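You operate a simulated robot arm through the tools that you are given. There is no shell and no other tool.

You are at the controls of a simulated two-armed robot. One attempt, no reset.

## Task
Pick up the dust bag from the top of the window bench with one hand, pass it to the other hand and put it on the top board of the side shelf.

The check looks at the end state, three seconds after you hand in, the way a careful person would. Anything else that was tipped, shoved, dropped, spilled or broken makes it a failure.

## Robot
Two 7-joint arms with three-finger grippers on one trunk, on a base that moves. Base frame: it is fixed to the floor where the robot stands at the start and does not move with it; the origin is under the middle of the robot, x ahead of it, y to its left, z up. Units: cm, degrees, N and s.
The left shoulder is at the start at [5, 15.4, 97.9], the right one opposite. With the tool pointing down near the work surface each hand reaches from about 10 to 62 cm from the robot's upright axis, wherever it stands, measured 20 degrees to its own side. Places, roughly: dust bag [-75, 200, 75]; top board of the side shelf [0, 320, 120]. Payload 2.69 kg a hand.
The TCP of each hand is the grasp point between the finger pads, 2.9 cm short of the fingertips. In the tool frame z runs along the fingers and y along their closing line. The gripper opens to 12 cm; its body begins 7.8 cm behind the TCP.
Orientation is that of the tool frame in the base frame, as a unit quaternion [x, y, z, w]. With the fingers straight down and closing along the base's y, the tool's x points along the base's -x, its y along +y and its z along -z.

## Interface
- The arms move only by the tool arm_command. It takes "left_plan", "right_plan" or both (then of equal length, played together; a hand with none holds still); each is a list of rows, each a list of 7 numbers: the shift along the tool's x, y, z in cm, then the turn, a rotation vector about the tool's x, y, z in degrees, then the gripper command, from -1 (fully open) to 1 (shut), values between in proportion. In form: [[tx, ty, tz, rx, ry, rz, jaw], ...]. A call has 1 to 20 rows; each row shifts and turns the commanded pose from where the row before left it, along the tool's axes as they then stand. A row lasts 0.2 s, in which the tool goes at most 5 cm and 8.6 degrees; a call with a longer step from one row to the next is refused whole, and so is a gripper value outside its range. A pose out of reach is approached as far as the arm can. The call stops where the force on the tool passes 40 N (or 10 N more than at its start, if that is more) or the arm is blocked; 0.2 s more then pass. The fingers move at their own pace (about 13.62 cm/s each) and stop on an object; they squeeze with about 38 N. The grip force told is the motor's: it shows also when the fingers shut on nothing. Time passes only in rows, and 0.2 s behind the last, so rows that do not move let the fingers close. It gives the time, the measured TCP pose, the force on the tool (base axes), the opening and the grip force at its end, in the units of the frame above (readings bear some noise), with the torque about the TCP (base axes, N m) and any sound that the robot's microphone picked up, and new pictures: "pictures" is both (left out), scene, wrist or none (wrist: the cameras of the hands that moved).
- Cameras (640 x 400 px; columns grow to the right, rows downward): "scene" is now at [16.94, 0.4, 114.87]; the picture's right is [0.04, -1.00, 0.00], its down [-0.36, -0.01, -0.93] and it looks along [0.93, 0.04, -0.36] (base axes); focal length 214 px, centre (320, 200). "left" rides on the left gripper at [6.3, 0, -10.4] in its tool frame; the picture's right is [0.00, 1.00, 0.00], its down [-0.83, 0.00, -0.56] and it looks along [-0.56, 0.00, 0.83] (tool axes); focal length 275 px, centre (320, 200). "right" rides on the right gripper at [6.3, 0, -10.4] in its tool frame; the picture's right is [0.00, 1.00, 0.00], its down [-0.83, 0.00, -0.56] and it looks along [-0.56, 0.00, 0.83] (tool axes); focal length 275 px, centre (320, 200). There is no depth. A picture from a camera that has moved, and an enlarged one, comes with that camera's place and axes in the base frame and with its lens.
- raise_lower(by): moves the trunk up (or, below 0, down) by that many cm; the arms and the scene camera ride with it, the base frame stays. It gives what a move gives, with no picture.
- drive_base(legs): drives the robot by 1 to 6 legs, each [ahead, left, turn to the left] in cm, cm and degrees, along the robot's own axes; the way and the turn of a leg run together, so that a leg with both is an arc; at most 150 cm and 180 degrees a leg. The arms and the cameras ride along, it lands a little off, and it stops where it bumps. It gives what a move gives, and a new picture of the scene camera.
- head_to(pan, tilt): turns the head with the scene camera to pan (to the left, within 80 degrees either way) and tilt (down, from -29 to 69), counted from straight ahead of the robot (the tilt from the chest, where the trunk bows). It gives what a move gives, and a new picture of the scene camera.
- enlarge(camera, box): a new picture of the part [left, top, right, bottom] of that camera's present view, enlarged. It takes no simulated time.
- finish_job(): hands the job in; it is judged then, once.

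Nothing tells you exact positions but the pictures and the camera data. Unless the task says otherwise, let go and move clear before handing in.

The tools are called after ">>>" by a JSON object that holds its "name" and its "arguments". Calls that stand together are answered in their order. arm_command: Moves the arms, as the interface text tells. Its arguments: {"type":"object","properties":{"left_plan":{"type":"array"},"right_plan":{"type":"array"},"pictures":{"type":"string","enum":["both","scene","wrist","none"]}},"required":[]} The other tools are called the same way: raise_lower (by) moves the trunk up or down; drive_base (legs) drives the base; head_to (pan, tilt) turns the head that bears the scene camera; enlarge (camera, box) takes an enlarged picture of a part of a camera's view; finish_job () hands the job in.

At the start:

```text
clock: 0.0
left_eef_pos: [37.94, 14.62, 110.57]
left_ee_rot: [0.0, 1.0, 0.0, 0.001]
left_ft_force: [0.9, 0.2, -0.1]
left_wrist_torque: [0.01, -0.01, 0.0]
left_width: 12.03
left_finger_force: 0.0
right_eef_pos: [38.48, -12.88, 104.62]
right_ee_rot: [0.0, 1.0, 0.0, 0.001]
right_ft_force: [0.0, -0.6, 0.2]
right_wrist_torque: [0.01, 0.0, -0.01]
right_width: 11.99
right_finger_force: 0.1
trunk travel left (down, up): [-35.0, 8.8]
robot x, y, heading: [-0.26, 0.26, -0.0]
head pan, tilt (commanded): [2.3, 20.9]
```

scene: 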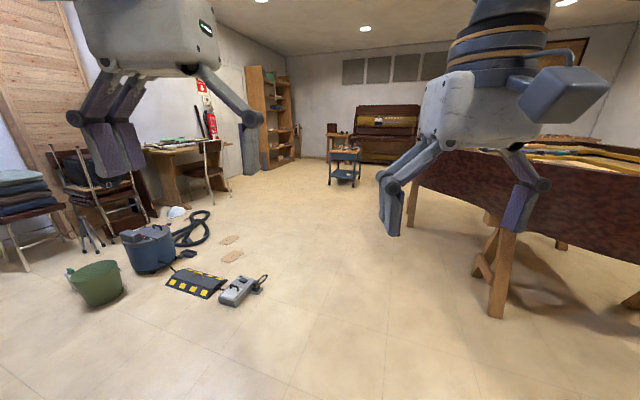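
right: 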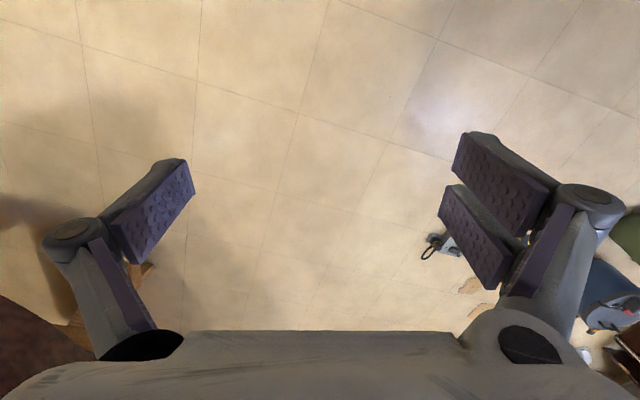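
left: 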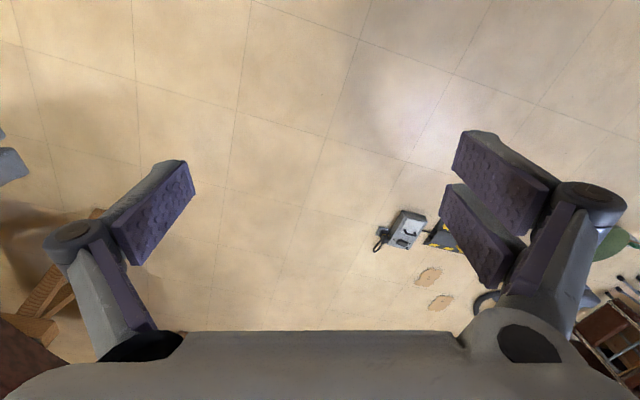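

I see a workshop; the dust bag should be to my left and somewhat behind, the side shelf to my left and farther off. I'll turn the head to the left to look before I drive.

>>> {"name": "head_to", "arguments": {"pan": 80, "tilt": 20}}

```text
clock: 1.5
left_eef_pos: [37.91, 14.73, 110.8]
left_ee_rot: [-0.001, 1.0, 0.0, 0.001]
left_ft_force: [0.4, 0.0, 0.2]
left_wrist_torque: [-0.01, -0.01, 0.03]
left_width: 11.98
left_finger_force: 0.0
right_eef_pos: [38.5, -12.99, 104.59]
right_ee_rot: [0.0, 1.0, 0.0, 0.001]
right_ft_force: [0.0, -0.2, 0.1]
right_wrist_torque: [-0.01, -0.01, 0.04]
right_width: 12.0
right_finger_force: 0.1
trunk travel left (down, up): [-35.0, 8.8]
robot x, y, heading: [0.22, -0.29, 0.2]
head pan, tilt (commanded): [80.0, 20.0]
camera scene: at [9.28, 9.19, 115.01], right [0.98, -0.17, 0.0], down [-0.06, -0.34, -0.94], along [0.16, 0.93, -0.34], focal length 214 px, centre (320, 200)
```

scene: 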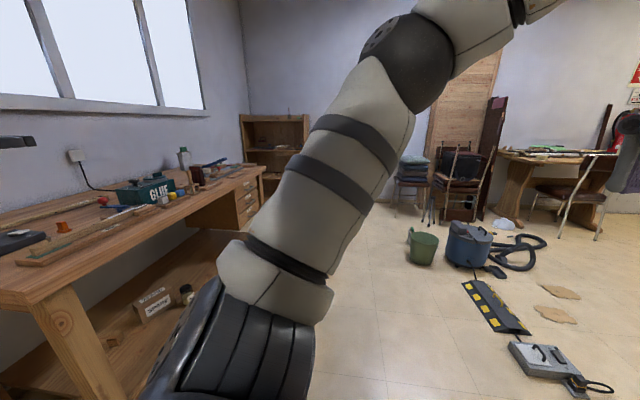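

The window bench runs along the left wall and the small bookcase at its far end is the side shelf. I'll enlarge those parts to find the dust bag.

>>> {"name": "enlarge", "arguments": {"camera": "scene", "box": [100, 130, 270, 236]}}

>>> {"name": "enlarge", "arguments": {"camera": "scene", "box": [220, 90, 330, 190]}}

>>> {"name": "enlarge", "arguments": {"camera": "scene", "box": [0, 120, 240, 400]}}

```text
3.76 times, centred on (185, 183) of scene
camera zoom: at [9.28, 9.19, 115.01], right [0.98, -0.17, 0.0], down [-0.06, -0.34, -0.94], along [0.16, 0.93, -0.34], focal length 807 px, centre (828, 264)
```

zoom: 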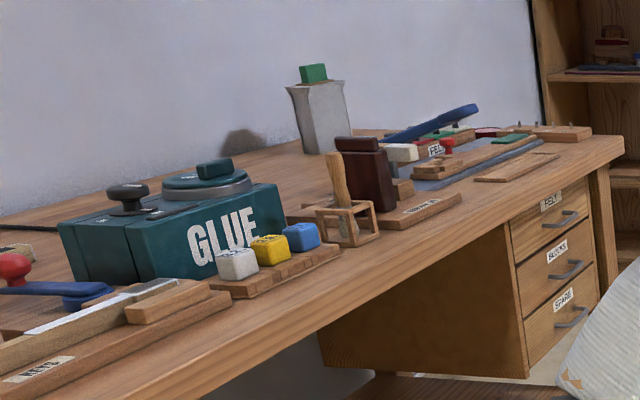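

```text
4.00 times, centred on (275, 140) of scene
camera zoom: at [9.28, 9.19, 115.01], right [0.98, -0.17, 0.0], down [-0.06, -0.34, -0.94], along [0.16, 0.93, -0.34], focal length 858 px, centre (500, 440)
```

zoom: 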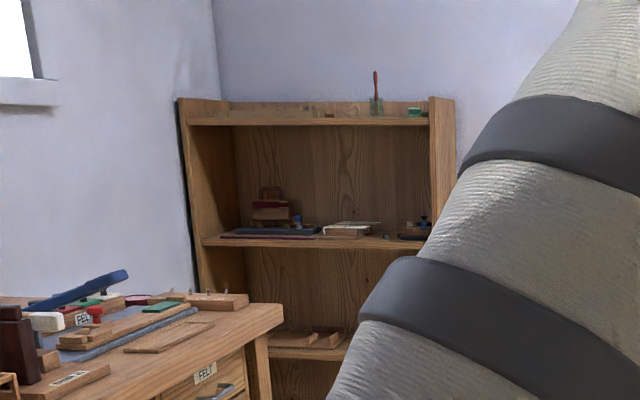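

```text
1.43 times, centred on (120, 260) of scene
camera zoom: at [9.28, 9.19, 115.01], right [0.98, -0.17, 0.0], down [-0.06, -0.34, -0.94], along [0.16, 0.93, -0.34], focal length 306 px, centre (606, 114)
```

zoom: 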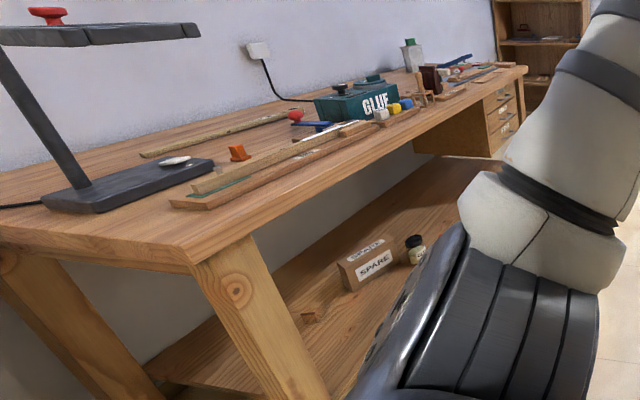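

The dust bag looks to be the grey pouch with a green clip, standing near the wall towards the far end of the bench; the whole room is turned about 17 degrees to my frame. I'll turn in place to face along the bench and look again.

>>> {"name": "drive_base", "arguments": {"legs": [[0, 0, 73]]}}

>>> {"name": "head_to", "arguments": {"pan": 0, "tilt": 20}}

```text
clock: 5.0
left_eef_pos: [-2.04, 40.56, 110.61]
left_ee_rot: [-0.586, 0.81, 0.0, 0.001]
left_ft_force: [-0.7, -0.1, 0.2]
left_wrist_torque: [0.0, 0.03, 0.04]
left_width: 12.01
left_finger_force: 0.1
right_eef_pos: [24.36, 32.5, 104.72]
right_ee_rot: [-0.585, 0.811, 0.001, 0.001]
right_ft_force: [0.3, -0.2, -0.1]
right_wrist_torque: [-0.01, 0.0, 0.02]
right_width: 11.98
right_finger_force: 0.0
trunk travel left (down, up): [-35.0, 8.8]
robot x, y, heading: [-0.02, 0.38, 71.7]
head pan, tilt (commanded): [80.0, 20.0]
camera scene: at [-5.83, 11.74, 115.01], right [0.47, 0.88, 0.0], down [0.3, -0.16, -0.94], along [-0.83, 0.45, -0.34], focal length 214 px, centre (320, 200)
```

scene: 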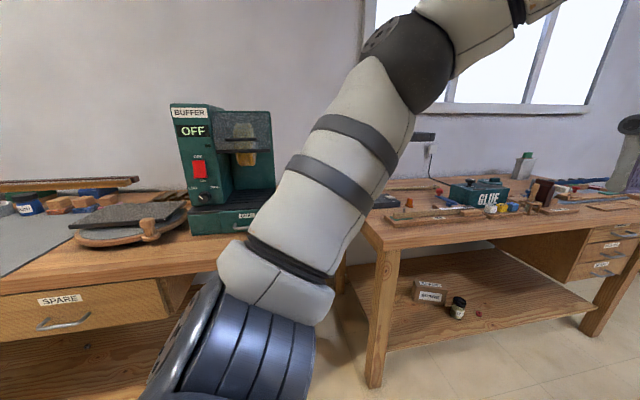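

```text
clock: 6.5
left_eef_pos: [-2.08, 40.57, 110.73]
left_ee_rot: [-0.587, 0.81, 0.001, 0.001]
left_ft_force: [0.7, 0.1, 0.4]
left_wrist_torque: [-0.02, 0.01, -0.01]
left_width: 12.02
left_finger_force: 0.1
right_eef_pos: [24.3, 32.46, 104.51]
right_ee_rot: [-0.586, 0.811, 0.001, 0.001]
right_ft_force: [0.7, -0.3, -0.2]
right_wrist_torque: [0.02, 0.01, 0.04]
right_width: 12.0
right_finger_force: 0.0
trunk travel left (down, up): [-35.0, 8.8]
robot x, y, heading: [-0.12, -0.18, 71.7]
head pan, tilt (commanded): [0.0, 20.0]
camera scene: at [5.29, 16.17, 115.01], right [0.95, -0.31, 0.0], down [-0.11, -0.32, -0.94], along [0.29, 0.89, -0.34], focal length 214 px, centre (320, 200)
```

scene: 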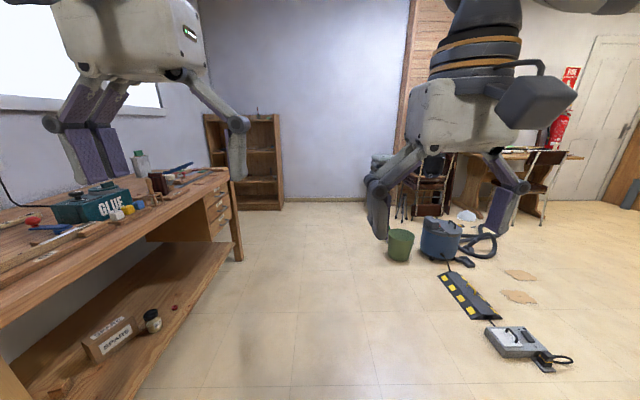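

The floor ahead along the bench is clear, the bag stands near the far back corner of the bench (about [-70, 206, 77]), and the bookcase is about 1 m beyond the bench's end. I'll drive along the bench to the space between them.

>>> {"name": "drive_base", "arguments": {"legs": [[150, 0, 3.3], [80, 0, 0]]}}

>>> {"name": "head_to", "arguments": {"pan": 75, "tilt": 20}}

```text
clock: 17.8
left_eef_pos: [58.71, 259.33, 110.64]
left_ee_rot: [-0.61, 0.793, 0.001, 0.001]
left_ft_force: [-0.5, -0.3, -0.8]
left_wrist_torque: [-0.02, 0.0, 0.02]
left_width: 12.02
left_finger_force: 0.0
right_eef_pos: [85.47, 252.68, 104.6]
right_ee_rot: [-0.609, 0.793, 0.0, 0.0]
right_ft_force: [0.9, 0.2, -0.1]
right_wrist_torque: [0.0, -0.01, 0.03]
right_width: 11.98
right_finger_force: 0.1
trunk travel left (down, up): [-35.0, 8.8]
robot x, y, heading: [63.39, 219.03, 75.1]
head pan, tilt (commanded): [0.0, 20.0]
camera scene: at [67.48, 235.35, 115.01], right [0.97, -0.26, 0.0], down [-0.09, -0.33, -0.94], along [0.24, 0.91, -0.34], focal length 214 px, centre (320, 200)
```

scene: 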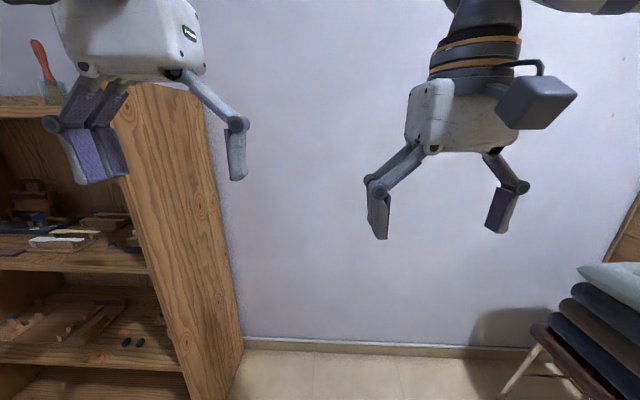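

```text
clock: 19.2
left_eef_pos: [58.67, 259.24, 110.71]
left_ee_rot: [-0.609, 0.793, 0.001, 0.001]
left_ft_force: [-0.9, -0.6, 0.6]
left_wrist_torque: [-0.03, -0.01, 0.0]
left_width: 12.01
left_finger_force: 0.1
right_eef_pos: [85.62, 252.69, 104.52]
right_ee_rot: [-0.609, 0.793, 0.0, 0.001]
right_ft_force: [-0.6, -0.3, 0.4]
right_wrist_torque: [0.0, -0.03, 0.0]
right_width: 12.01
right_finger_force: 0.0
trunk travel left (down, up): [-35.0, 8.8]
robot x, y, heading: [63.26, 218.35, 74.9]
head pan, tilt (commanded): [75.0, 20.0]
camera scene: at [57.01, 230.98, 115.01], right [0.5, 0.87, 0.0], down [0.3, -0.17, -0.94], along [-0.81, 0.47, -0.34], focal length 214 px, centre (320, 200)
```

scene: 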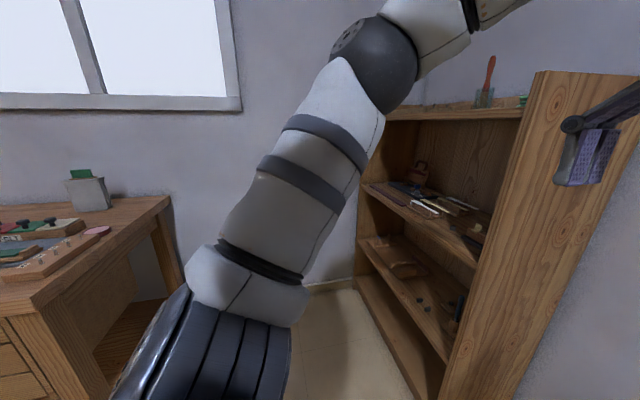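

The bag is now at the left of the view, close to the wall at the back corner of the bench; the alcove floor looks clear. I'll enlarge the bag and the top board.

>>> {"name": "enlarge", "arguments": {"camera": "scene", "box": [20, 140, 200, 260]}}

>>> {"name": "enlarge", "arguments": {"camera": "scene", "box": [380, 40, 560, 160]}}

```text
3.33 times, centred on (110, 200) of scene
camera zoom: at [57.01, 230.98, 115.01], right [0.5, 0.87, 0.0], down [0.3, -0.17, -0.94], along [-0.81, 0.47, -0.34], focal length 715 px, centre (1020, 200)
```

zoom: 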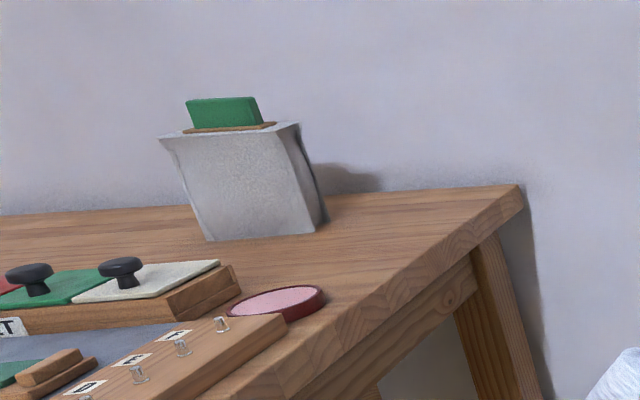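

```text
3.33 times, centred on (470, 100) of scene
camera zoom: at [57.01, 230.98, 115.01], right [0.5, 0.87, 0.0], down [0.3, -0.17, -0.94], along [-0.81, 0.47, -0.34], focal length 715 px, centre (-180, 533)
```

zoom: 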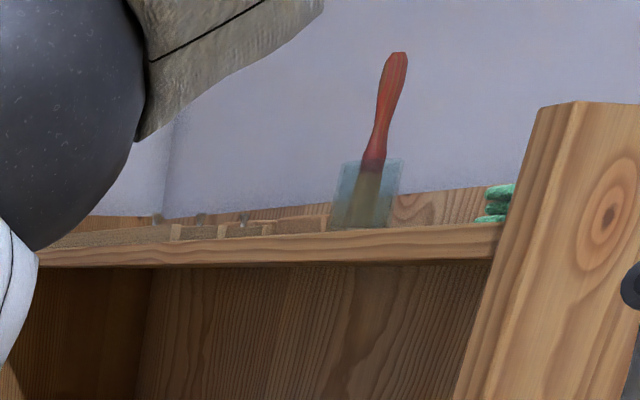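

The bag is a grey pouch with a wooden strip and green tab on top, standing near the back-right corner of the bench (I now get roughly [-62, 190], bench top about z = 81). I'll turn right round so the bench end is ahead of me and then look at the bag again.

>>> {"name": "drive_base", "arguments": {"legs": [[0, 0, 180]]}}

>>> {"name": "head_to", "arguments": {"pan": -40, "tilt": 20}}

```text
clock: 26.8
left_eef_pos: [64.98, 178.27, 110.63]
left_ee_rot: [0.812, 0.584, -0.001, 0.0]
left_ft_force: [-1.0, 0.0, 0.2]
left_wrist_torque: [-0.02, 0.01, -0.02]
left_width: 12.02
left_finger_force: 0.0
right_eef_pos: [38.54, 186.58, 104.55]
right_ee_rot: [0.812, 0.583, -0.001, 0.0]
right_ft_force: [-0.7, -1.2, 0.3]
right_wrist_torque: [-0.02, -0.01, 0.02]
right_width: 12.0
right_finger_force: 0.1
trunk travel left (down, up): [-35.0, 8.8]
robot x, y, heading: [63.1, 218.71, -108.7]
head pan, tilt (commanded): [75.0, 20.0]
camera scene: at [68.39, 206.45, 115.01], right [-0.55, -0.83, 0.0], down [-0.28, 0.19, -0.94], along [0.78, -0.52, -0.34], focal length 214 px, centre (320, 200)
```

scene: 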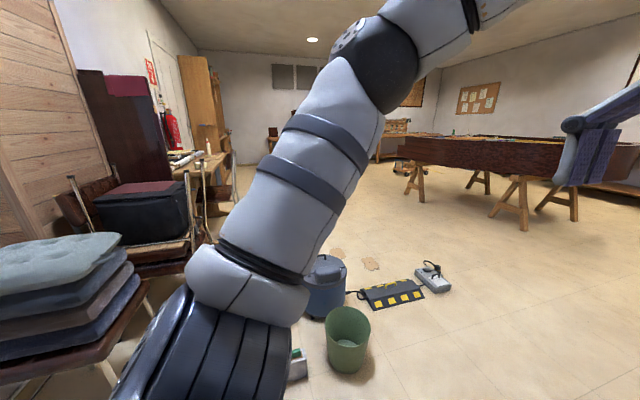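

```text
clock: 28.8
left_eef_pos: [65.03, 178.21, 110.74]
left_ee_rot: [0.812, 0.584, -0.001, 0.001]
left_ft_force: [0.0, -0.4, -0.1]
left_wrist_torque: [-0.02, 0.01, -0.03]
left_width: 11.99
left_finger_force: 0.0
right_eef_pos: [38.54, 186.56, 104.56]
right_ee_rot: [0.812, 0.584, -0.001, 0.001]
right_ft_force: [-1.1, 0.2, -0.3]
right_wrist_torque: [0.01, 0.03, 0.01]
right_width: 12.01
right_finger_force: 0.0
trunk travel left (down, up): [-35.0, 8.8]
robot x, y, heading: [63.09, 219.12, -108.7]
head pan, tilt (commanded): [-40.0, 20.0]
camera scene: at [52.68, 206.75, 115.01], right [-0.52, 0.85, 0.0], down [0.29, 0.18, -0.94], along [-0.8, -0.49, -0.34], focal length 214 px, centre (320, 200)
```

scene: 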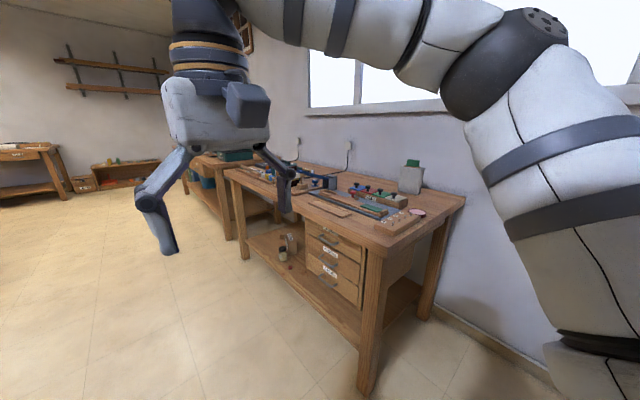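

I see the bench's right end and the bag near its back-right corner. I'll zoom in on the bag.

>>> {"name": "enlarge", "arguments": {"camera": "scene", "box": [350, 140, 480, 260]}}

```text
3.33 times, centred on (415, 200) of scene
camera zoom: at [52.68, 206.75, 115.01], right [-0.52, 0.85, 0.0], down [0.29, 0.18, -0.94], along [-0.8, -0.49, -0.34], focal length 715 px, centre (3, 200)
```

zoom: 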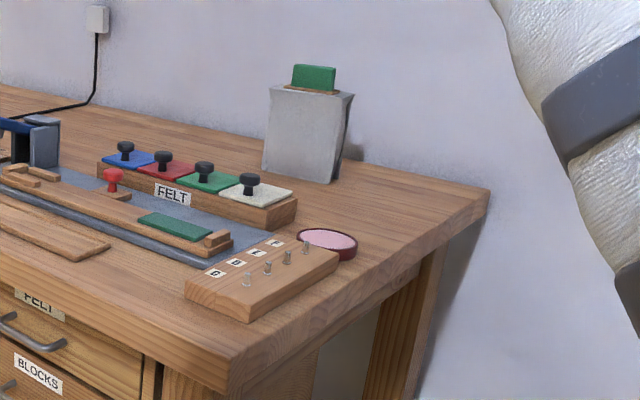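

The bench end is clear and the bag is about 24 cm in from it, near the wall. I'll draw the right hand in so it clears the wall, then turn partly to the right and slide into the space at the bench's end, so that the left hand can reach the bag.

>>> {"name": "arm_command", "arguments": {"right_plan": [[4, 0, 0, 0, 0, 0, -1], [4, 0, 0, 0, 0, 0, -1], [4, 0, 0, 0, 0, 0, -1], [3, 0, 0, 0, 0, 0, -1], [0, 0, 0, 0, 0, 0, -1]], "pictures": "none"}}

>>> {"name": "drive_base", "arguments": {"legs": [[0, 0, -41], [38, -38, 0]]}}

>>> {"name": "head_to", "arguments": {"pan": 15, "tilt": 30}}

```text
clock: 30.0
left_eef_pos: [64.99, 178.29, 110.59]
left_ee_rot: [0.812, 0.583, -0.001, 0.001]
left_ft_force: [0.4, -0.4, -0.4]
left_wrist_torque: [0.0, 0.01, -0.04]
left_width: 12.01
left_finger_force: 0.0
right_eef_pos: [43.43, 200.76, 104.8]
right_ee_rot: [0.812, 0.584, -0.001, 0.001]
right_ft_force: [0.1, 0.0, 0.6]
right_wrist_torque: [-0.01, -0.02, -0.02]
right_width: 11.98
right_finger_force: 0.1
trunk travel left (down, up): [-35.0, 8.8]
robot x, y, heading: [62.71, 219.0, -108.7]
head pan, tilt (commanded): [-40.0, 20.0]
```

```text
clock: 35.4
left_eef_pos: [-15.44, 200.43, 110.69]
left_ee_rot: [0.964, 0.265, -0.001, 0.0]
left_ft_force: [-0.1, 0.5, -0.9]
left_wrist_torque: [-0.01, 0.0, 0.0]
left_width: 11.99
left_finger_force: 0.0
right_eef_pos: [-17.16, 231.38, 104.81]
right_ee_rot: [0.964, 0.265, -0.001, 0.0]
right_ft_force: [0.0, -0.1, 0.0]
right_wrist_torque: [-0.02, 0.0, 0.04]
right_width: 12.03
right_finger_force: 0.1
trunk travel left (down, up): [-35.0, 8.8]
robot x, y, heading: [9.47, 232.49, -149.3]
head pan, tilt (commanded): [-40.0, 20.0]
camera scene: at [-6.27, 229.93, 115.01], right [0.16, 0.99, 0.0], down [0.34, -0.06, -0.94], along [-0.93, 0.15, -0.34], focal length 214 px, centre (320, 200)
```

scene: 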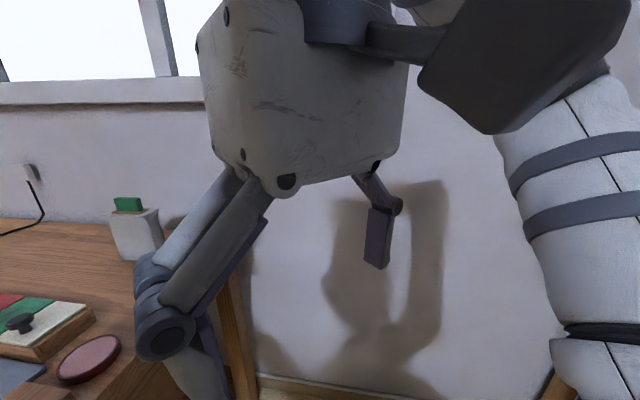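

```text
clock: 36.6
left_eef_pos: [-15.48, 200.38, 110.6]
left_ee_rot: [0.964, 0.266, -0.001, 0.001]
left_ft_force: [-0.5, -0.6, 0.2]
left_wrist_torque: [0.01, 0.0, -0.01]
left_width: 12.01
left_finger_force: 0.0
right_eef_pos: [-17.13, 231.31, 104.83]
right_ee_rot: [0.964, 0.265, -0.001, 0.0]
right_ft_force: [-0.8, 0.3, 1.1]
right_wrist_torque: [0.0, 0.02, -0.04]
right_width: 12.01
right_finger_force: 0.0
trunk travel left (down, up): [-35.0, 8.8]
robot x, y, heading: [9.46, 232.43, -149.4]
head pan, tilt (commanded): [15.0, 30.0]
camera scene: at [-3.37, 221.95, 113.41], right [-0.72, 0.7, 0.0], down [0.35, 0.36, -0.87], along [-0.6, -0.62, -0.5], focal length 214 px, centre (320, 200)
```

scene: 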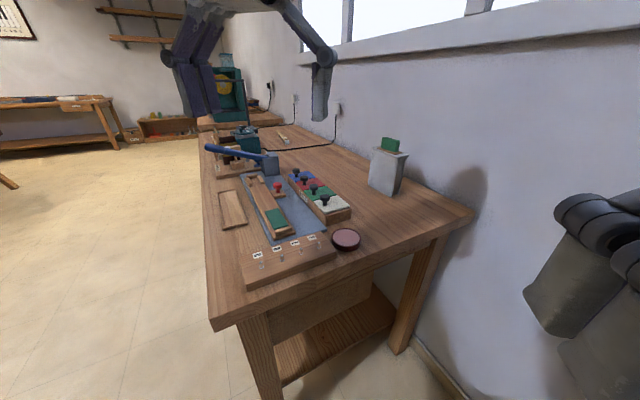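

Good view of the bag now, from about 70 cm. I'll enlarge it to fix its place and shape.

>>> {"name": "enlarge", "arguments": {"camera": "scene", "box": [340, 120, 480, 230]}}

```text
3.64 times, centred on (410, 175) of scene
camera zoom: at [-3.37, 221.95, 113.41], right [-0.72, 0.7, 0.0], down [0.35, 0.36, -0.87], along [-0.6, -0.62, -0.5], focal length 780 px, centre (-7, 291)
```

zoom: 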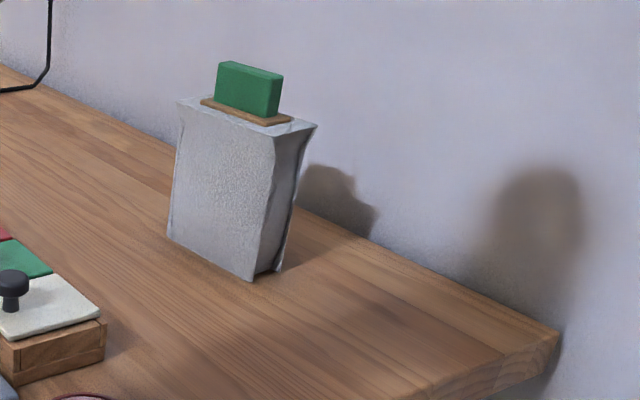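

The bag is a rigid-looking pouch about 11 x 5 x 13 cm; its green tab (about 6 x 2 x 3.5 cm) is at roughly [-62, 191.5, 96], 13 cm from the wall. I'll raise the trunk and slide further towards the wall so the left hand can reach the tab.

>>> {"name": "raise_lower", "arguments": {"by": 8.5}}

>>> {"name": "drive_base", "arguments": {"legs": [[14, -14.5, 0]]}}

>>> {"name": "head_to", "arguments": {"pan": -60, "tilt": 30}}

```text
clock: 37.9
left_eef_pos: [-15.6, 200.31, 119.18]
left_ee_rot: [0.964, 0.266, 0.0, -0.001]
left_ft_force: [-0.7, 0.1, 0.3]
left_wrist_torque: [0.0, -0.06, 0.0]
left_width: 12.0
left_finger_force: 0.1
right_eef_pos: [-17.23, 231.27, 113.23]
right_ee_rot: [0.964, 0.264, 0.001, -0.001]
right_ft_force: [0.2, 0.2, -0.5]
right_wrist_torque: [0.03, -0.01, -0.02]
right_width: 12.01
right_finger_force: 0.0
trunk travel left (down, up): [-43.5, 0.3]
robot x, y, heading: [9.66, 232.47, -149.3]
head pan, tilt (commanded): [15.0, 30.0]
```

```text
clock: 39.6
left_eef_pos: [-35.3, 205.82, 119.19]
left_ee_rot: [0.964, 0.265, -0.001, 0.0]
left_ft_force: [0.0, 0.6, 0.1]
left_wrist_torque: [-0.05, -0.03, -0.01]
left_width: 11.99
left_finger_force: 0.0
right_eef_pos: [-36.93, 236.79, 113.19]
right_ee_rot: [0.964, 0.265, -0.002, 0.0]
right_ft_force: [-0.1, -1.0, 0.2]
right_wrist_torque: [-0.03, 0.0, 0.02]
right_width: 12.01
right_finger_force: 0.0
trunk travel left (down, up): [-43.5, 0.3]
robot x, y, heading: [-9.97, 237.57, -149.0]
head pan, tilt (commanded): [15.0, 30.0]
camera scene: at [-17.1, 231.07, 123.22], right [-0.72, 0.7, 0.0], down [0.35, 0.36, -0.87], along [-0.6, -0.62, -0.5], focal length 214 px, centre (320, 200)
```

scene: 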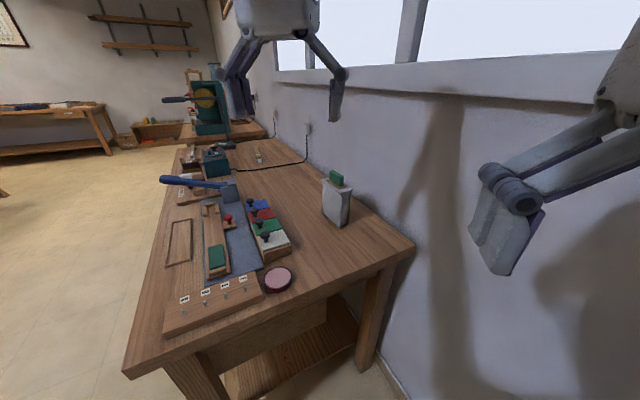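

```text
clock: 41.1
left_eef_pos: [-35.2, 205.68, 119.09]
left_ee_rot: [0.964, 0.265, -0.001, 0.0]
left_ft_force: [-0.6, -0.5, -0.1]
left_wrist_torque: [0.0, 0.0, 0.02]
left_width: 11.99
left_finger_force: 0.2
right_eef_pos: [-36.95, 236.69, 113.31]
right_ee_rot: [0.964, 0.266, 0.0, 0.001]
right_ft_force: [-1.0, -0.6, 0.5]
right_wrist_torque: [-0.03, 0.0, 0.0]
right_width: 12.01
right_finger_force: 0.1
trunk travel left (down, up): [-43.5, 0.3]
robot x, y, heading: [-9.93, 237.84, -149.4]
head pan, tilt (commanded): [-60.0, 30.0]
camera scene: at [-18.66, 241.94, 123.22], right [0.49, 0.87, 0.0], down [0.44, -0.24, -0.87], along [-0.76, 0.42, -0.5], focal length 214 px, centre (320, 200)
```

scene: 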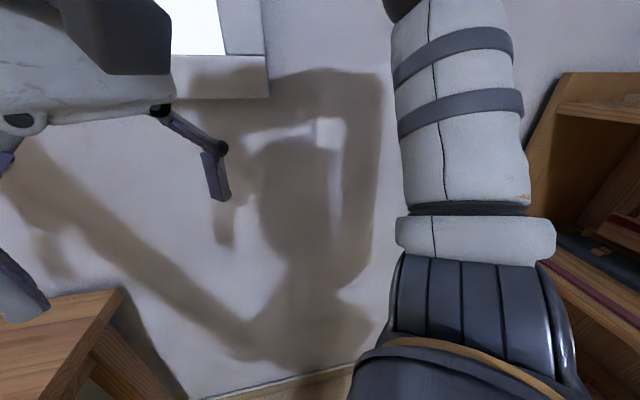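

The right elbow is about 10 cm from the wall, so I'll check how much room the base has before going any closer. I'll look down at the base and bench end.

>>> {"name": "head_to", "arguments": {"pan": 40, "tilt": 65}}

>>> {"name": "head_to", "arguments": {"pan": -10, "tilt": 65}}

```text
clock: 42.9
left_eef_pos: [-35.31, 205.67, 119.21]
left_ee_rot: [0.964, 0.265, -0.001, 0.0]
left_ft_force: [-0.3, -0.9, 0.7]
left_wrist_torque: [0.0, -0.01, -0.01]
left_width: 12.01
left_finger_force: 0.1
right_eef_pos: [-36.95, 236.8, 113.21]
right_ee_rot: [0.964, 0.266, -0.001, 0.0]
right_ft_force: [0.2, 0.0, -0.4]
right_wrist_torque: [0.04, -0.01, 0.02]
right_width: 11.99
right_finger_force: 0.1
trunk travel left (down, up): [-43.5, 0.3]
robot x, y, heading: [-10.42, 237.63, -149.6]
head pan, tilt (commanded): [40.0, 65.0]
camera scene: at [-12.76, 231.8, 118.45], right [-0.94, 0.33, 0.0], down [0.3, 0.86, -0.42], along [-0.14, -0.4, -0.91], focal length 214 px, centre (320, 200)
```

scene: 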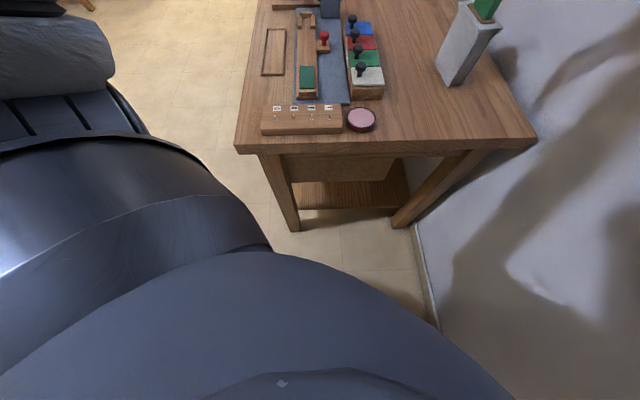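

```text
clock: 44.1
left_eef_pos: [-35.24, 205.74, 119.13]
left_ee_rot: [0.964, 0.266, -0.001, 0.001]
left_ft_force: [0.2, 0.9, 0.0]
left_wrist_torque: [0.01, 0.01, 0.01]
left_width: 12.0
left_finger_force: 0.0
right_eef_pos: [-37.05, 236.79, 113.26]
right_ee_rot: [0.964, 0.264, 0.0, 0.0]
right_ft_force: [-19.8, 26.8, -0.4]
right_wrist_torque: [-3.67, -2.77, 0.31]
right_width: 11.98
right_finger_force: 0.1
trunk travel left (down, up): [-43.5, 0.3]
robot x, y, heading: [-10.43, 237.46, -149.3]
head pan, tilt (commanded): [-10.0, 65.0]
camera scene: at [-16.14, 234.72, 118.45], right [-0.46, 0.89, 0.0], down [0.8, 0.42, -0.42], along [-0.37, -0.2, -0.91], focal length 214 px, centre (320, 200)
```

scene: 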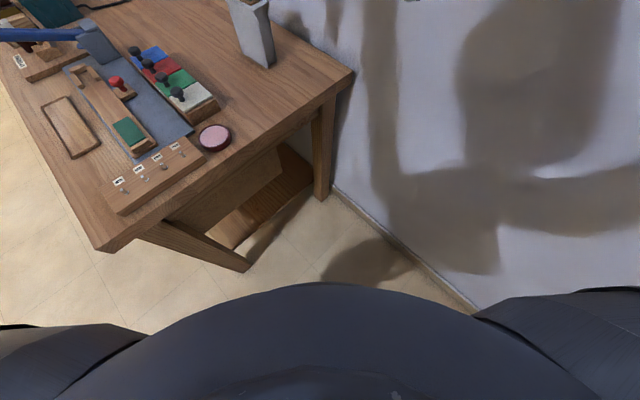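

The head is brushing the right hand (about 30 N), so I'll ease the right hand forward and down, then turn the head away from it. The bench end is 36 cm from my axis and the base clears it.

>>> {"name": "arm_command", "arguments": {"right_plan": [[-2, 1, 1, 0, 0, 0, -1], [-2, 0, 2, 0, 0, 0, -1], [-2, 0, 2, 0, 0, 0, -1], [-1, 0, 2, 0, 0, 0, -1], [0, 0, 1, 0, 0, 0, -1]], "pictures": "none"}}

>>> {"name": "head_to", "arguments": {"pan": 20, "tilt": 35}}

```text
clock: 45.3
left_eef_pos: [-35.28, 205.81, 119.29]
left_ee_rot: [0.964, 0.266, 0.0, 0.0]
left_ft_force: [0.7, 0.2, 0.5]
left_wrist_torque: [-0.01, -0.01, 0.02]
left_width: 12.0
left_finger_force: 0.1
right_eef_pos: [-42.6, 232.3, 105.36]
right_ee_rot: [0.964, 0.265, -0.001, 0.0]
right_ft_force: [0.5, -0.6, 0.2]
right_wrist_torque: [0.0, 0.0, 0.02]
right_width: 12.02
right_finger_force: 0.0
trunk travel left (down, up): [-43.5, 0.3]
robot x, y, heading: [-10.1, 237.64, -148.8]
head pan, tilt (commanded): [-10.0, 65.0]
```

```text
clock: 46.2
left_eef_pos: [-35.28, 205.74, 119.13]
left_ee_rot: [0.964, 0.266, -0.001, 0.001]
left_ft_force: [-0.9, 0.1, -0.9]
left_wrist_torque: [0.0, 0.0, -0.01]
left_width: 11.99
left_finger_force: 0.1
right_eef_pos: [-42.57, 232.27, 105.4]
right_ee_rot: [0.964, 0.265, -0.001, 0.001]
right_ft_force: [-0.4, 0.2, 0.7]
right_wrist_torque: [0.02, 0.01, 0.01]
right_width: 12.03
right_finger_force: 0.0
trunk travel left (down, up): [-43.5, 0.3]
robot x, y, heading: [-9.8, 237.2, -149.4]
head pan, tilt (commanded): [20.0, 35.0]
camera scene: at [-16.33, 230.71, 122.43], right [-0.77, 0.63, 0.0], down [0.36, 0.44, -0.82], along [-0.52, -0.63, -0.57], focal length 214 px, centre (320, 200)
```

scene: 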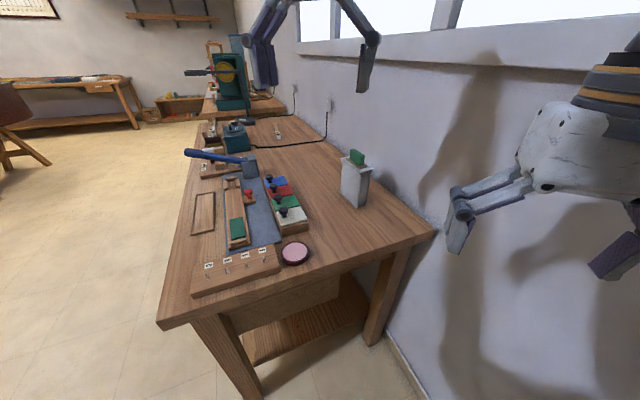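

The right hand is free of the head now. I'll take one more close measurement of the bag from this nearer view.

>>> {"name": "enlarge", "arguments": {"camera": "scene", "box": [310, 130, 410, 230]}}

```text
4.00 times, centred on (360, 180) of scene
camera zoom: at [-16.33, 230.71, 122.43], right [-0.77, 0.63, 0.0], down [0.36, 0.44, -0.82], along [-0.52, -0.63, -0.57], focal length 858 px, centre (160, 280)
```

zoom: 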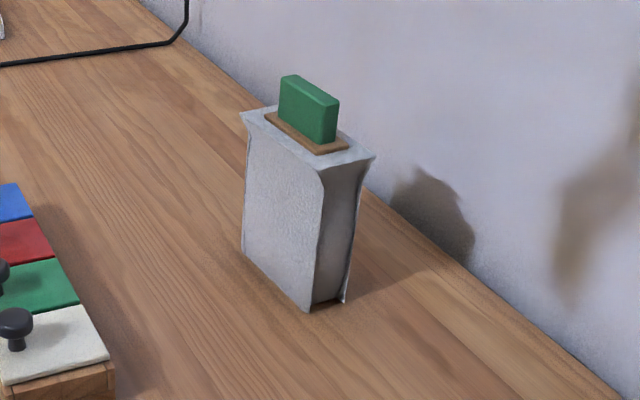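

Facing the wall more directly would put my left shoulder much nearer the bag and keep the right arm off the wall. I'll pull the left hand in a bit and turn right by about 42 degrees in place.

>>> {"name": "arm_command", "arguments": {"left_plan": [[4, 0, 0, 0, 0, 0, -1], [4, 0, 0, 0, 0, 0, -1], [0, 0, 0, 0, 0, 0, -1]], "pictures": "none"}}

>>> {"name": "drive_base", "arguments": {"legs": [[0, 0, -42]]}}

>>> {"name": "head_to", "arguments": {"pan": 55, "tilt": 35}}

```text
clock: 47.0
left_eef_pos: [-28.32, 209.64, 119.15]
left_ee_rot: [0.964, 0.266, -0.001, 0.0]
left_ft_force: [-0.2, 0.5, 0.4]
left_wrist_torque: [-0.01, 0.01, -0.01]
left_width: 12.0
left_finger_force: 0.0
right_eef_pos: [-42.68, 232.27, 105.38]
right_ee_rot: [0.964, 0.266, -0.001, 0.0]
right_ft_force: [0.0, -0.1, 0.0]
right_wrist_torque: [-0.02, -0.02, -0.01]
right_width: 11.99
right_finger_force: 0.1
trunk travel left (down, up): [-43.5, 0.3]
robot x, y, heading: [-10.4, 237.84, -149.1]
head pan, tilt (commanded): [20.0, 35.0]
```

```text
clock: 49.3
left_eef_pos: [-42.36, 227.96, 119.26]
left_ee_rot: [0.996, -0.084, -0.001, -0.001]
left_ft_force: [0.2, -0.1, 0.8]
left_wrist_torque: [-0.01, 0.0, 0.03]
left_width: 12.02
left_finger_force: 0.1
right_eef_pos: [-38.36, 254.51, 105.44]
right_ee_rot: [0.996, -0.085, -0.001, 0.0]
right_ft_force: [0.2, -0.1, 0.2]
right_wrist_torque: [-0.02, -0.02, 0.0]
right_width: 12.0
right_finger_force: 0.1
trunk travel left (down, up): [-43.5, 0.3]
robot x, y, heading: [-10.48, 237.81, 170.3]
head pan, tilt (commanded): [20.0, 35.0]
camera scene: at [-19.49, 236.34, 122.44], right [-0.18, 0.98, 0.0], down [0.56, 0.1, -0.82], along [-0.81, -0.15, -0.57], focal length 214 px, centre (320, 200)
```

scene: 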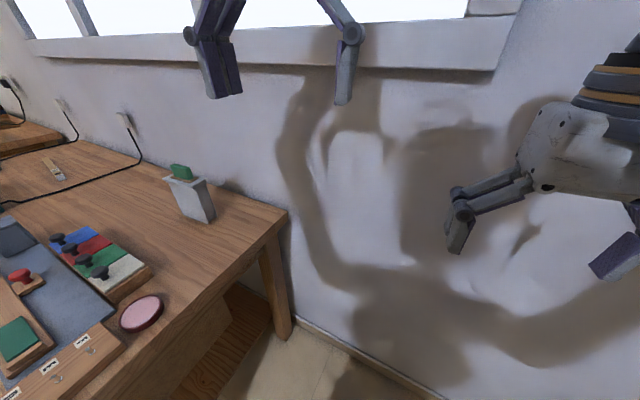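

```text
clock: 50.3
left_eef_pos: [-42.27, 227.93, 119.22]
left_ee_rot: [0.996, -0.085, -0.001, 0.0]
left_ft_force: [0.1, 0.2, 0.6]
left_wrist_torque: [0.02, 0.0, 0.05]
left_width: 11.99
left_finger_force: 0.1
right_eef_pos: [-38.47, 254.59, 105.3]
right_ee_rot: [0.996, -0.085, 0.0, 0.0]
right_ft_force: [-0.3, -0.2, -0.3]
right_wrist_torque: [0.04, -0.01, -0.01]
right_width: 11.99
right_finger_force: 0.0
trunk travel left (down, up): [-43.5, 0.3]
robot x, y, heading: [-10.26, 237.91, 170.2]
head pan, tilt (commanded): [55.0, 35.0]
camera scene: at [-17.03, 231.66, 122.44], right [-0.71, 0.7, 0.0], down [0.4, 0.41, -0.82], along [-0.58, -0.58, -0.57], focal length 214 px, centre (320, 200)
```

scene: 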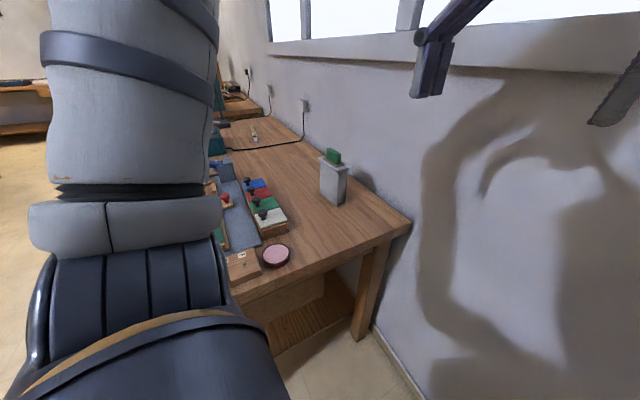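

The bag is now well within the left arm's sideways reach. I'll turn the left hand so its fingers will close across the bag's thin side (front to back) and tilt it so it points towards the bench, staying where it is for now.

>>> {"name": "arm_command", "arguments": {"left_plan": [[0, 0, 0, 0, 0, -7.9, -0.5], [0, 0, 0, 0, 0, -7.9, -0.5], [0, 0, 0, 0, 0, -7.9, -0.5], [0, 0, 0, 0, 0, -7.9, -0.5], [0, 0, 0, 0, 0, -7.9, -0.5], [0, 0, 0, 0, 0, -7.9, -0.5], [0, 0, 0, 0, 0, -7.9, -0.5], [0, 0, 0, 0, 0, -7.9, -0.5], [0, 0, 0, 0, 0, -7.9, -0.5], [0, 0, 0, 0, 0, -7.9, -0.5], [0, 0, 0, 0, 0, -7.9, -0.5], [0, 0, 0, 0, -7.5, 0, -0.5], [0, 0, 0, 0, -7.5, 0, -0.5], [0, 0, 0, 0, -7.5, 0, -0.5], [0, 0, 0, 0, -7.5, 0, -0.5]], "pictures": "both"}}

```text
clock: 53.5
left_eef_pos: [-42.33, 228.18, 119.29]
left_ee_rot: [0.754, 0.603, -0.203, 0.162]
left_ft_force: [0.3, -0.6, 0.3]
left_wrist_torque: [-0.04, 0.01, 0.01]
left_width: 9.03
left_finger_force: 0.0
right_eef_pos: [-38.55, 254.64, 105.37]
right_ee_rot: [0.996, -0.084, 0.0, 0.0]
right_ft_force: [0.3, 0.6, 0.2]
right_wrist_torque: [-0.03, 0.03, -0.01]
right_width: 11.99
right_finger_force: 0.1
trunk travel left (down, up): [-43.5, 0.3]
robot x, y, heading: [-10.04, 237.81, 170.1]
head pan, tilt (commanded): [55.0, 35.0]
camera scene: at [-17.02, 231.7, 122.44], right [-0.71, 0.7, 0.0], down [0.4, 0.41, -0.82], along [-0.58, -0.58, -0.57], focal length 214 px, centre (320, 200)
camera left: at [-40.0, 238.38, 125.01], right [0.97, -0.22, 0.0], down [-0.1, -0.43, 0.9], along [-0.2, -0.87, -0.44], focal length 275 px, centre (320, 200)
```

scene: 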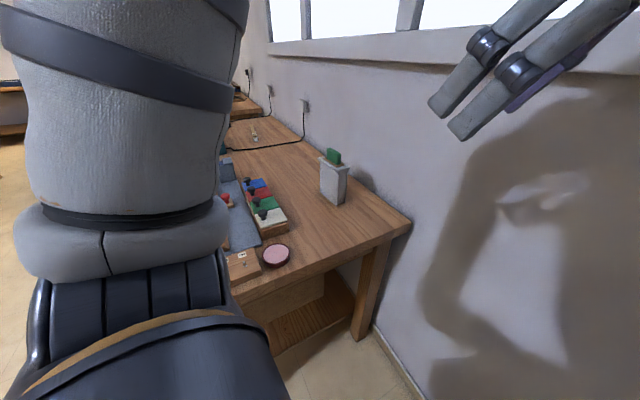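
left: 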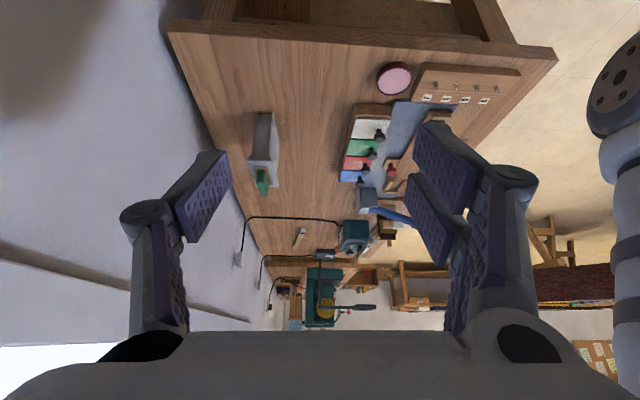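

The hand is turned as planned and the wrist camera (upside down) sees the bag between the fingers. I'll enlarge it to measure.

>>> {"name": "enlarge", "arguments": {"camera": "left", "box": [200, 80, 340, 220]}}

>>> {"name": "enlarge", "arguments": {"camera": "scene", "box": [280, 130, 380, 230]}}

```text
2.86 times, centred on (270, 150) of left
camera zoom: at [-40.0, 238.38, 125.01], right [0.97, -0.22, 0.0], down [-0.1, -0.43, 0.9], along [-0.2, -0.87, -0.44], focal length 786 px, centre (463, 343)
```

zoom: 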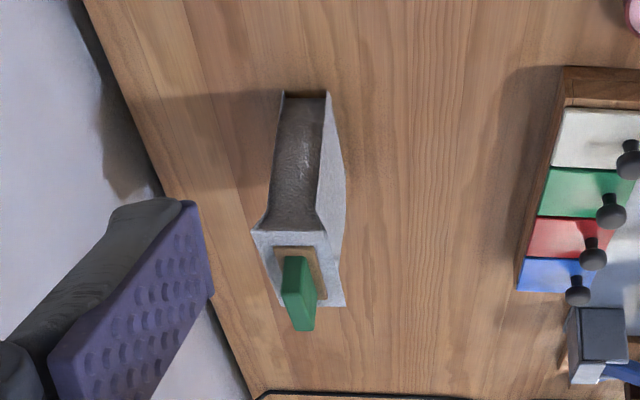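

```text
4.00 times, centred on (330, 180) of scene
camera zoom: at [-17.02, 231.7, 122.44], right [-0.71, 0.7, 0.0], down [0.4, 0.41, -0.82], along [-0.58, -0.58, -0.57], focal length 858 px, centre (280, 280)
```

zoom: 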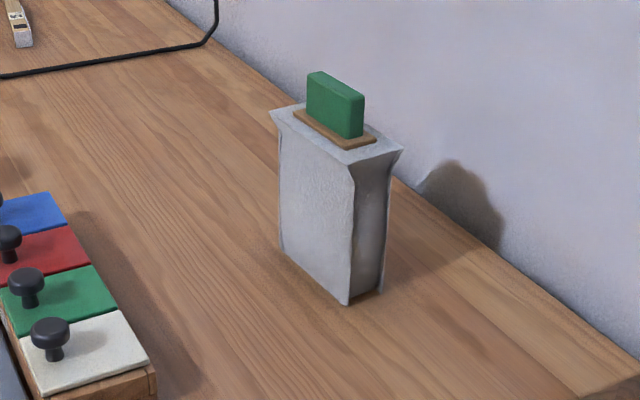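

The bag's top centre comes out at about [-63, 191, 94] from both cameras. I'll bring the left hand to a point beside the bag on the open (bench-end) side, at about bag-top height, before sliding the fingers over it.

>>> {"name": "arm_command", "arguments": {"left_plan": [[-1.12, -1.19, 3.25, 0, 0, 0, -0.5], [-1.12, -1.19, 3.25, 0, 0, 0, -0.5], [-1.12, -1.19, 3.25, 0, 0, 0, -0.5], [-1.12, -1.19, 3.25, 0, 0, 0, -0.5], [-1.12, -1.19, 3.25, 0, 0, 0, -0.5], [-1.12, -1.19, 3.25, 0, 0, 0, -0.5], [-1.12, -1.19, 3.25, 0, 0, 0, -0.5], [-1.12, -1.19, 3.25, 0, 0, 0, -0.5], [-1.12, -1.19, 3.25, 0, 0, 0, -0.5], [-1.12, -1.19, 3.25, 0, 0, 0, -0.5], [0, 0, 0, 0, 0, 0, -0.5]], "pictures": "both"}}

```text
clock: 55.9
left_eef_pos: [-59.62, 205.45, 96.76]
left_ee_rot: [0.755, 0.603, -0.204, 0.16]
left_ft_force: [-0.1, 0.7, 0.1]
left_wrist_torque: [-0.02, 0.03, -0.02]
left_width: 8.99
left_finger_force: 0.0
right_eef_pos: [-38.35, 254.59, 105.33]
right_ee_rot: [0.996, -0.085, -0.001, 0.0]
right_ft_force: [-0.2, 0.0, 0.2]
right_wrist_torque: [0.03, 0.0, 0.02]
right_width: 11.98
right_finger_force: 0.0
trunk travel left (down, up): [-43.5, 0.3]
robot x, y, heading: [-10.59, 237.78, 170.0]
head pan, tilt (commanded): [55.0, 35.0]
camera scene: at [-16.97, 231.67, 122.45], right [-0.71, 0.7, 0.0], down [0.4, 0.41, -0.82], along [-0.58, -0.58, -0.57], focal length 214 px, centre (320, 200)
camera left: at [-57.32, 215.75, 102.51], right [0.97, -0.23, 0.0], down [-0.1, -0.43, 0.9], along [-0.2, -0.87, -0.44], focal length 275 px, centre (320, 200)
```

scene: 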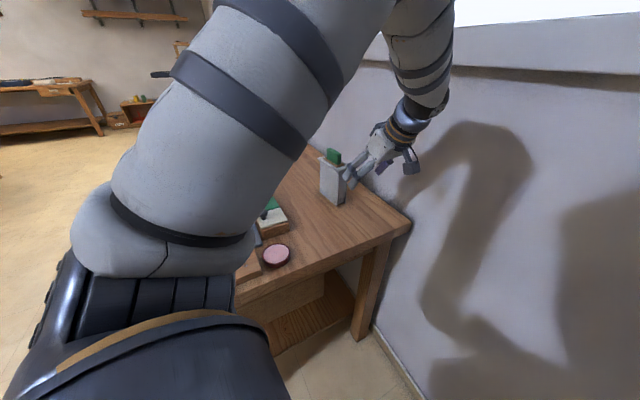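
left: 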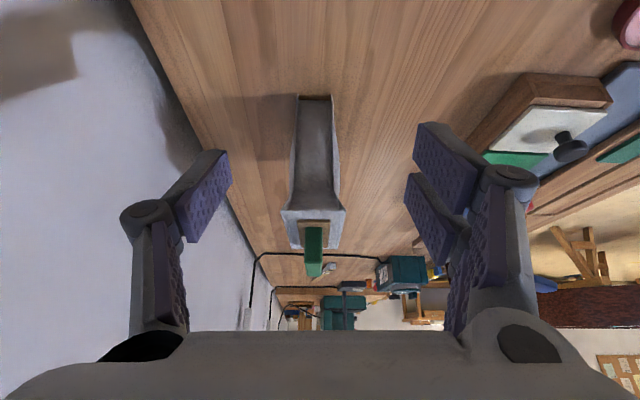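

The fingers straddle the bag's line well. I'll slide in over the bag so the fingers sit either side of its upper part, then check before closing.

>>> {"name": "arm_command", "arguments": {"left_plan": [[-1.64, -0.07, 1.73, 0, 0, 0, -0.5], [-1.64, -0.07, 1.73, 0, 0, 0, -0.5], [-1.64, -0.07, 1.73, 0, 0, 0, -0.5], [-1.64, -0.07, 1.73, 0, 0, 0, -0.5], [-1.64, -0.07, 1.73, 0, 0, 0, -0.5], [-1.62, -0.07, 1.73, 0, 0, 0, -0.5], [0, 0, 0, 0, 0, 0, -0.5]], "pictures": "both"}}

```text
clock: 57.5
left_eef_pos: [-63.21, 192.18, 92.59]
left_ee_rot: [0.754, 0.604, -0.202, 0.162]
left_ft_force: [1.0, 0.5, 0.2]
left_wrist_torque: [-0.03, -0.01, 0.0]
left_width: 9.0
left_finger_force: 0.1
right_eef_pos: [-38.31, 254.67, 105.38]
right_ee_rot: [0.996, -0.085, -0.001, 0.0]
right_ft_force: [0.1, 0.4, 0.1]
right_wrist_torque: [0.01, 0.0, 0.0]
right_width: 12.0
right_finger_force: 0.0
trunk travel left (down, up): [-43.5, 0.3]
robot x, y, heading: [-10.11, 237.67, 170.0]
head pan, tilt (commanded): [55.0, 35.0]
camera scene: at [-17.0, 231.67, 122.44], right [-0.71, 0.7, 0.0], down [0.4, 0.41, -0.82], along [-0.58, -0.58, -0.57], focal length 214 px, centre (320, 200)
camera left: at [-60.82, 202.37, 98.41], right [0.97, -0.23, 0.0], down [-0.1, -0.43, 0.9], along [-0.2, -0.87, -0.44], focal length 275 px, centre (320, 200)
```

scene: 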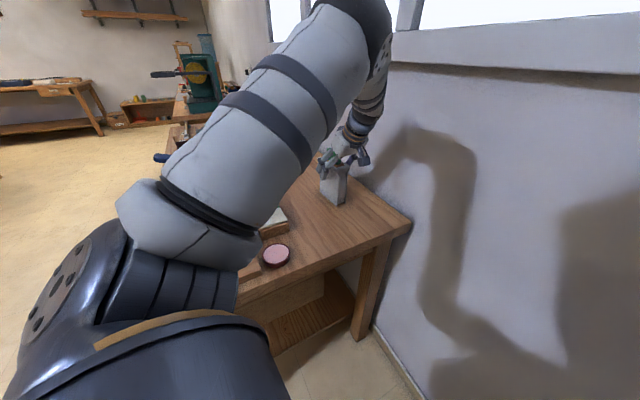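
left: 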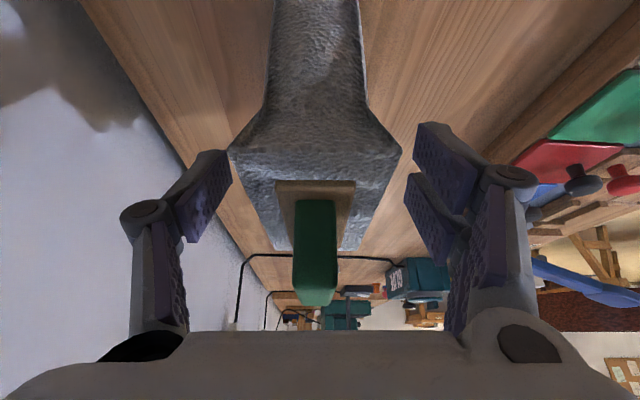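

The fingers sit either side of the bag, but its centre is about 1–2 cm further on. I'll go 1.2 cm further and slightly down, then close.

>>> {"name": "arm_command", "arguments": {"left_plan": [[-0.35, -0.08, 0.6, 0, 0, 0, -0.5], [-0.34, -0.07, 0.6, 0, 0, 0, -0.5], [0, 0, 0, 0, 0, 0, -0.5], [0, 0, 0, 0, 0, 0, 0.2], [0, 0, 0, 0, 0, 0, 1], [0, 0, 0, 0, 0, 0, 1], [0, 0, 0, 0, 0, 0, 1]], "pictures": "both"}}

```text
clock: 59.1
left_eef_pos: [-63.57, 190.98, 91.91]
left_ee_rot: [0.754, 0.604, -0.203, 0.162]
left_ft_force: [-1.2, -0.1, 2.1]
left_wrist_torque: [-0.02, 0.02, -0.06]
left_width: 5.56
left_finger_force: 37.9
right_eef_pos: [-38.34, 254.61, 105.33]
right_ee_rot: [0.996, -0.085, -0.001, 0.0]
right_ft_force: [-0.2, 0.2, 0.4]
right_wrist_torque: [-0.02, 0.02, 0.0]
right_width: 12.0
right_finger_force: 0.0
trunk travel left (down, up): [-43.5, 0.3]
robot x, y, heading: [-10.16, 237.93, 170.5]
head pan, tilt (commanded): [55.0, 35.0]
camera scene: at [-17.01, 231.67, 122.44], right [-0.71, 0.7, 0.0], down [0.4, 0.41, -0.82], along [-0.58, -0.58, -0.57], focal length 214 px, centre (320, 200)
camera left: at [-61.2, 201.25, 97.65], right [0.97, -0.23, 0.0], down [-0.1, -0.43, 0.9], along [-0.2, -0.87, -0.44], focal length 275 px, centre (320, 200)
```

scene: 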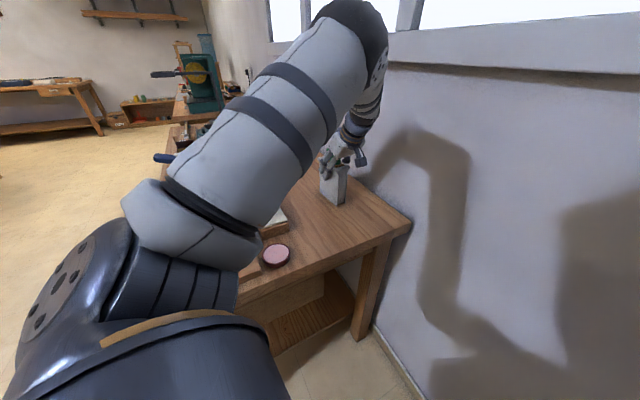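
left: 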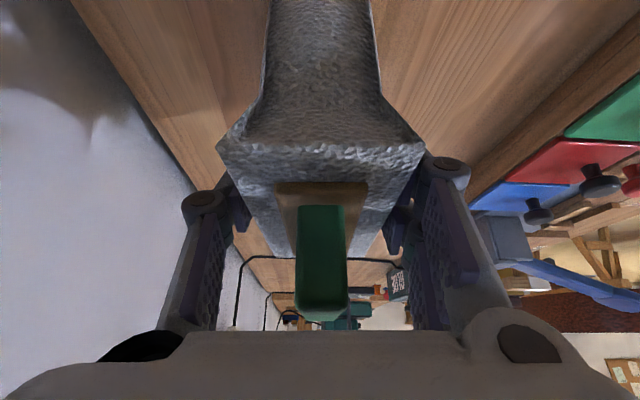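

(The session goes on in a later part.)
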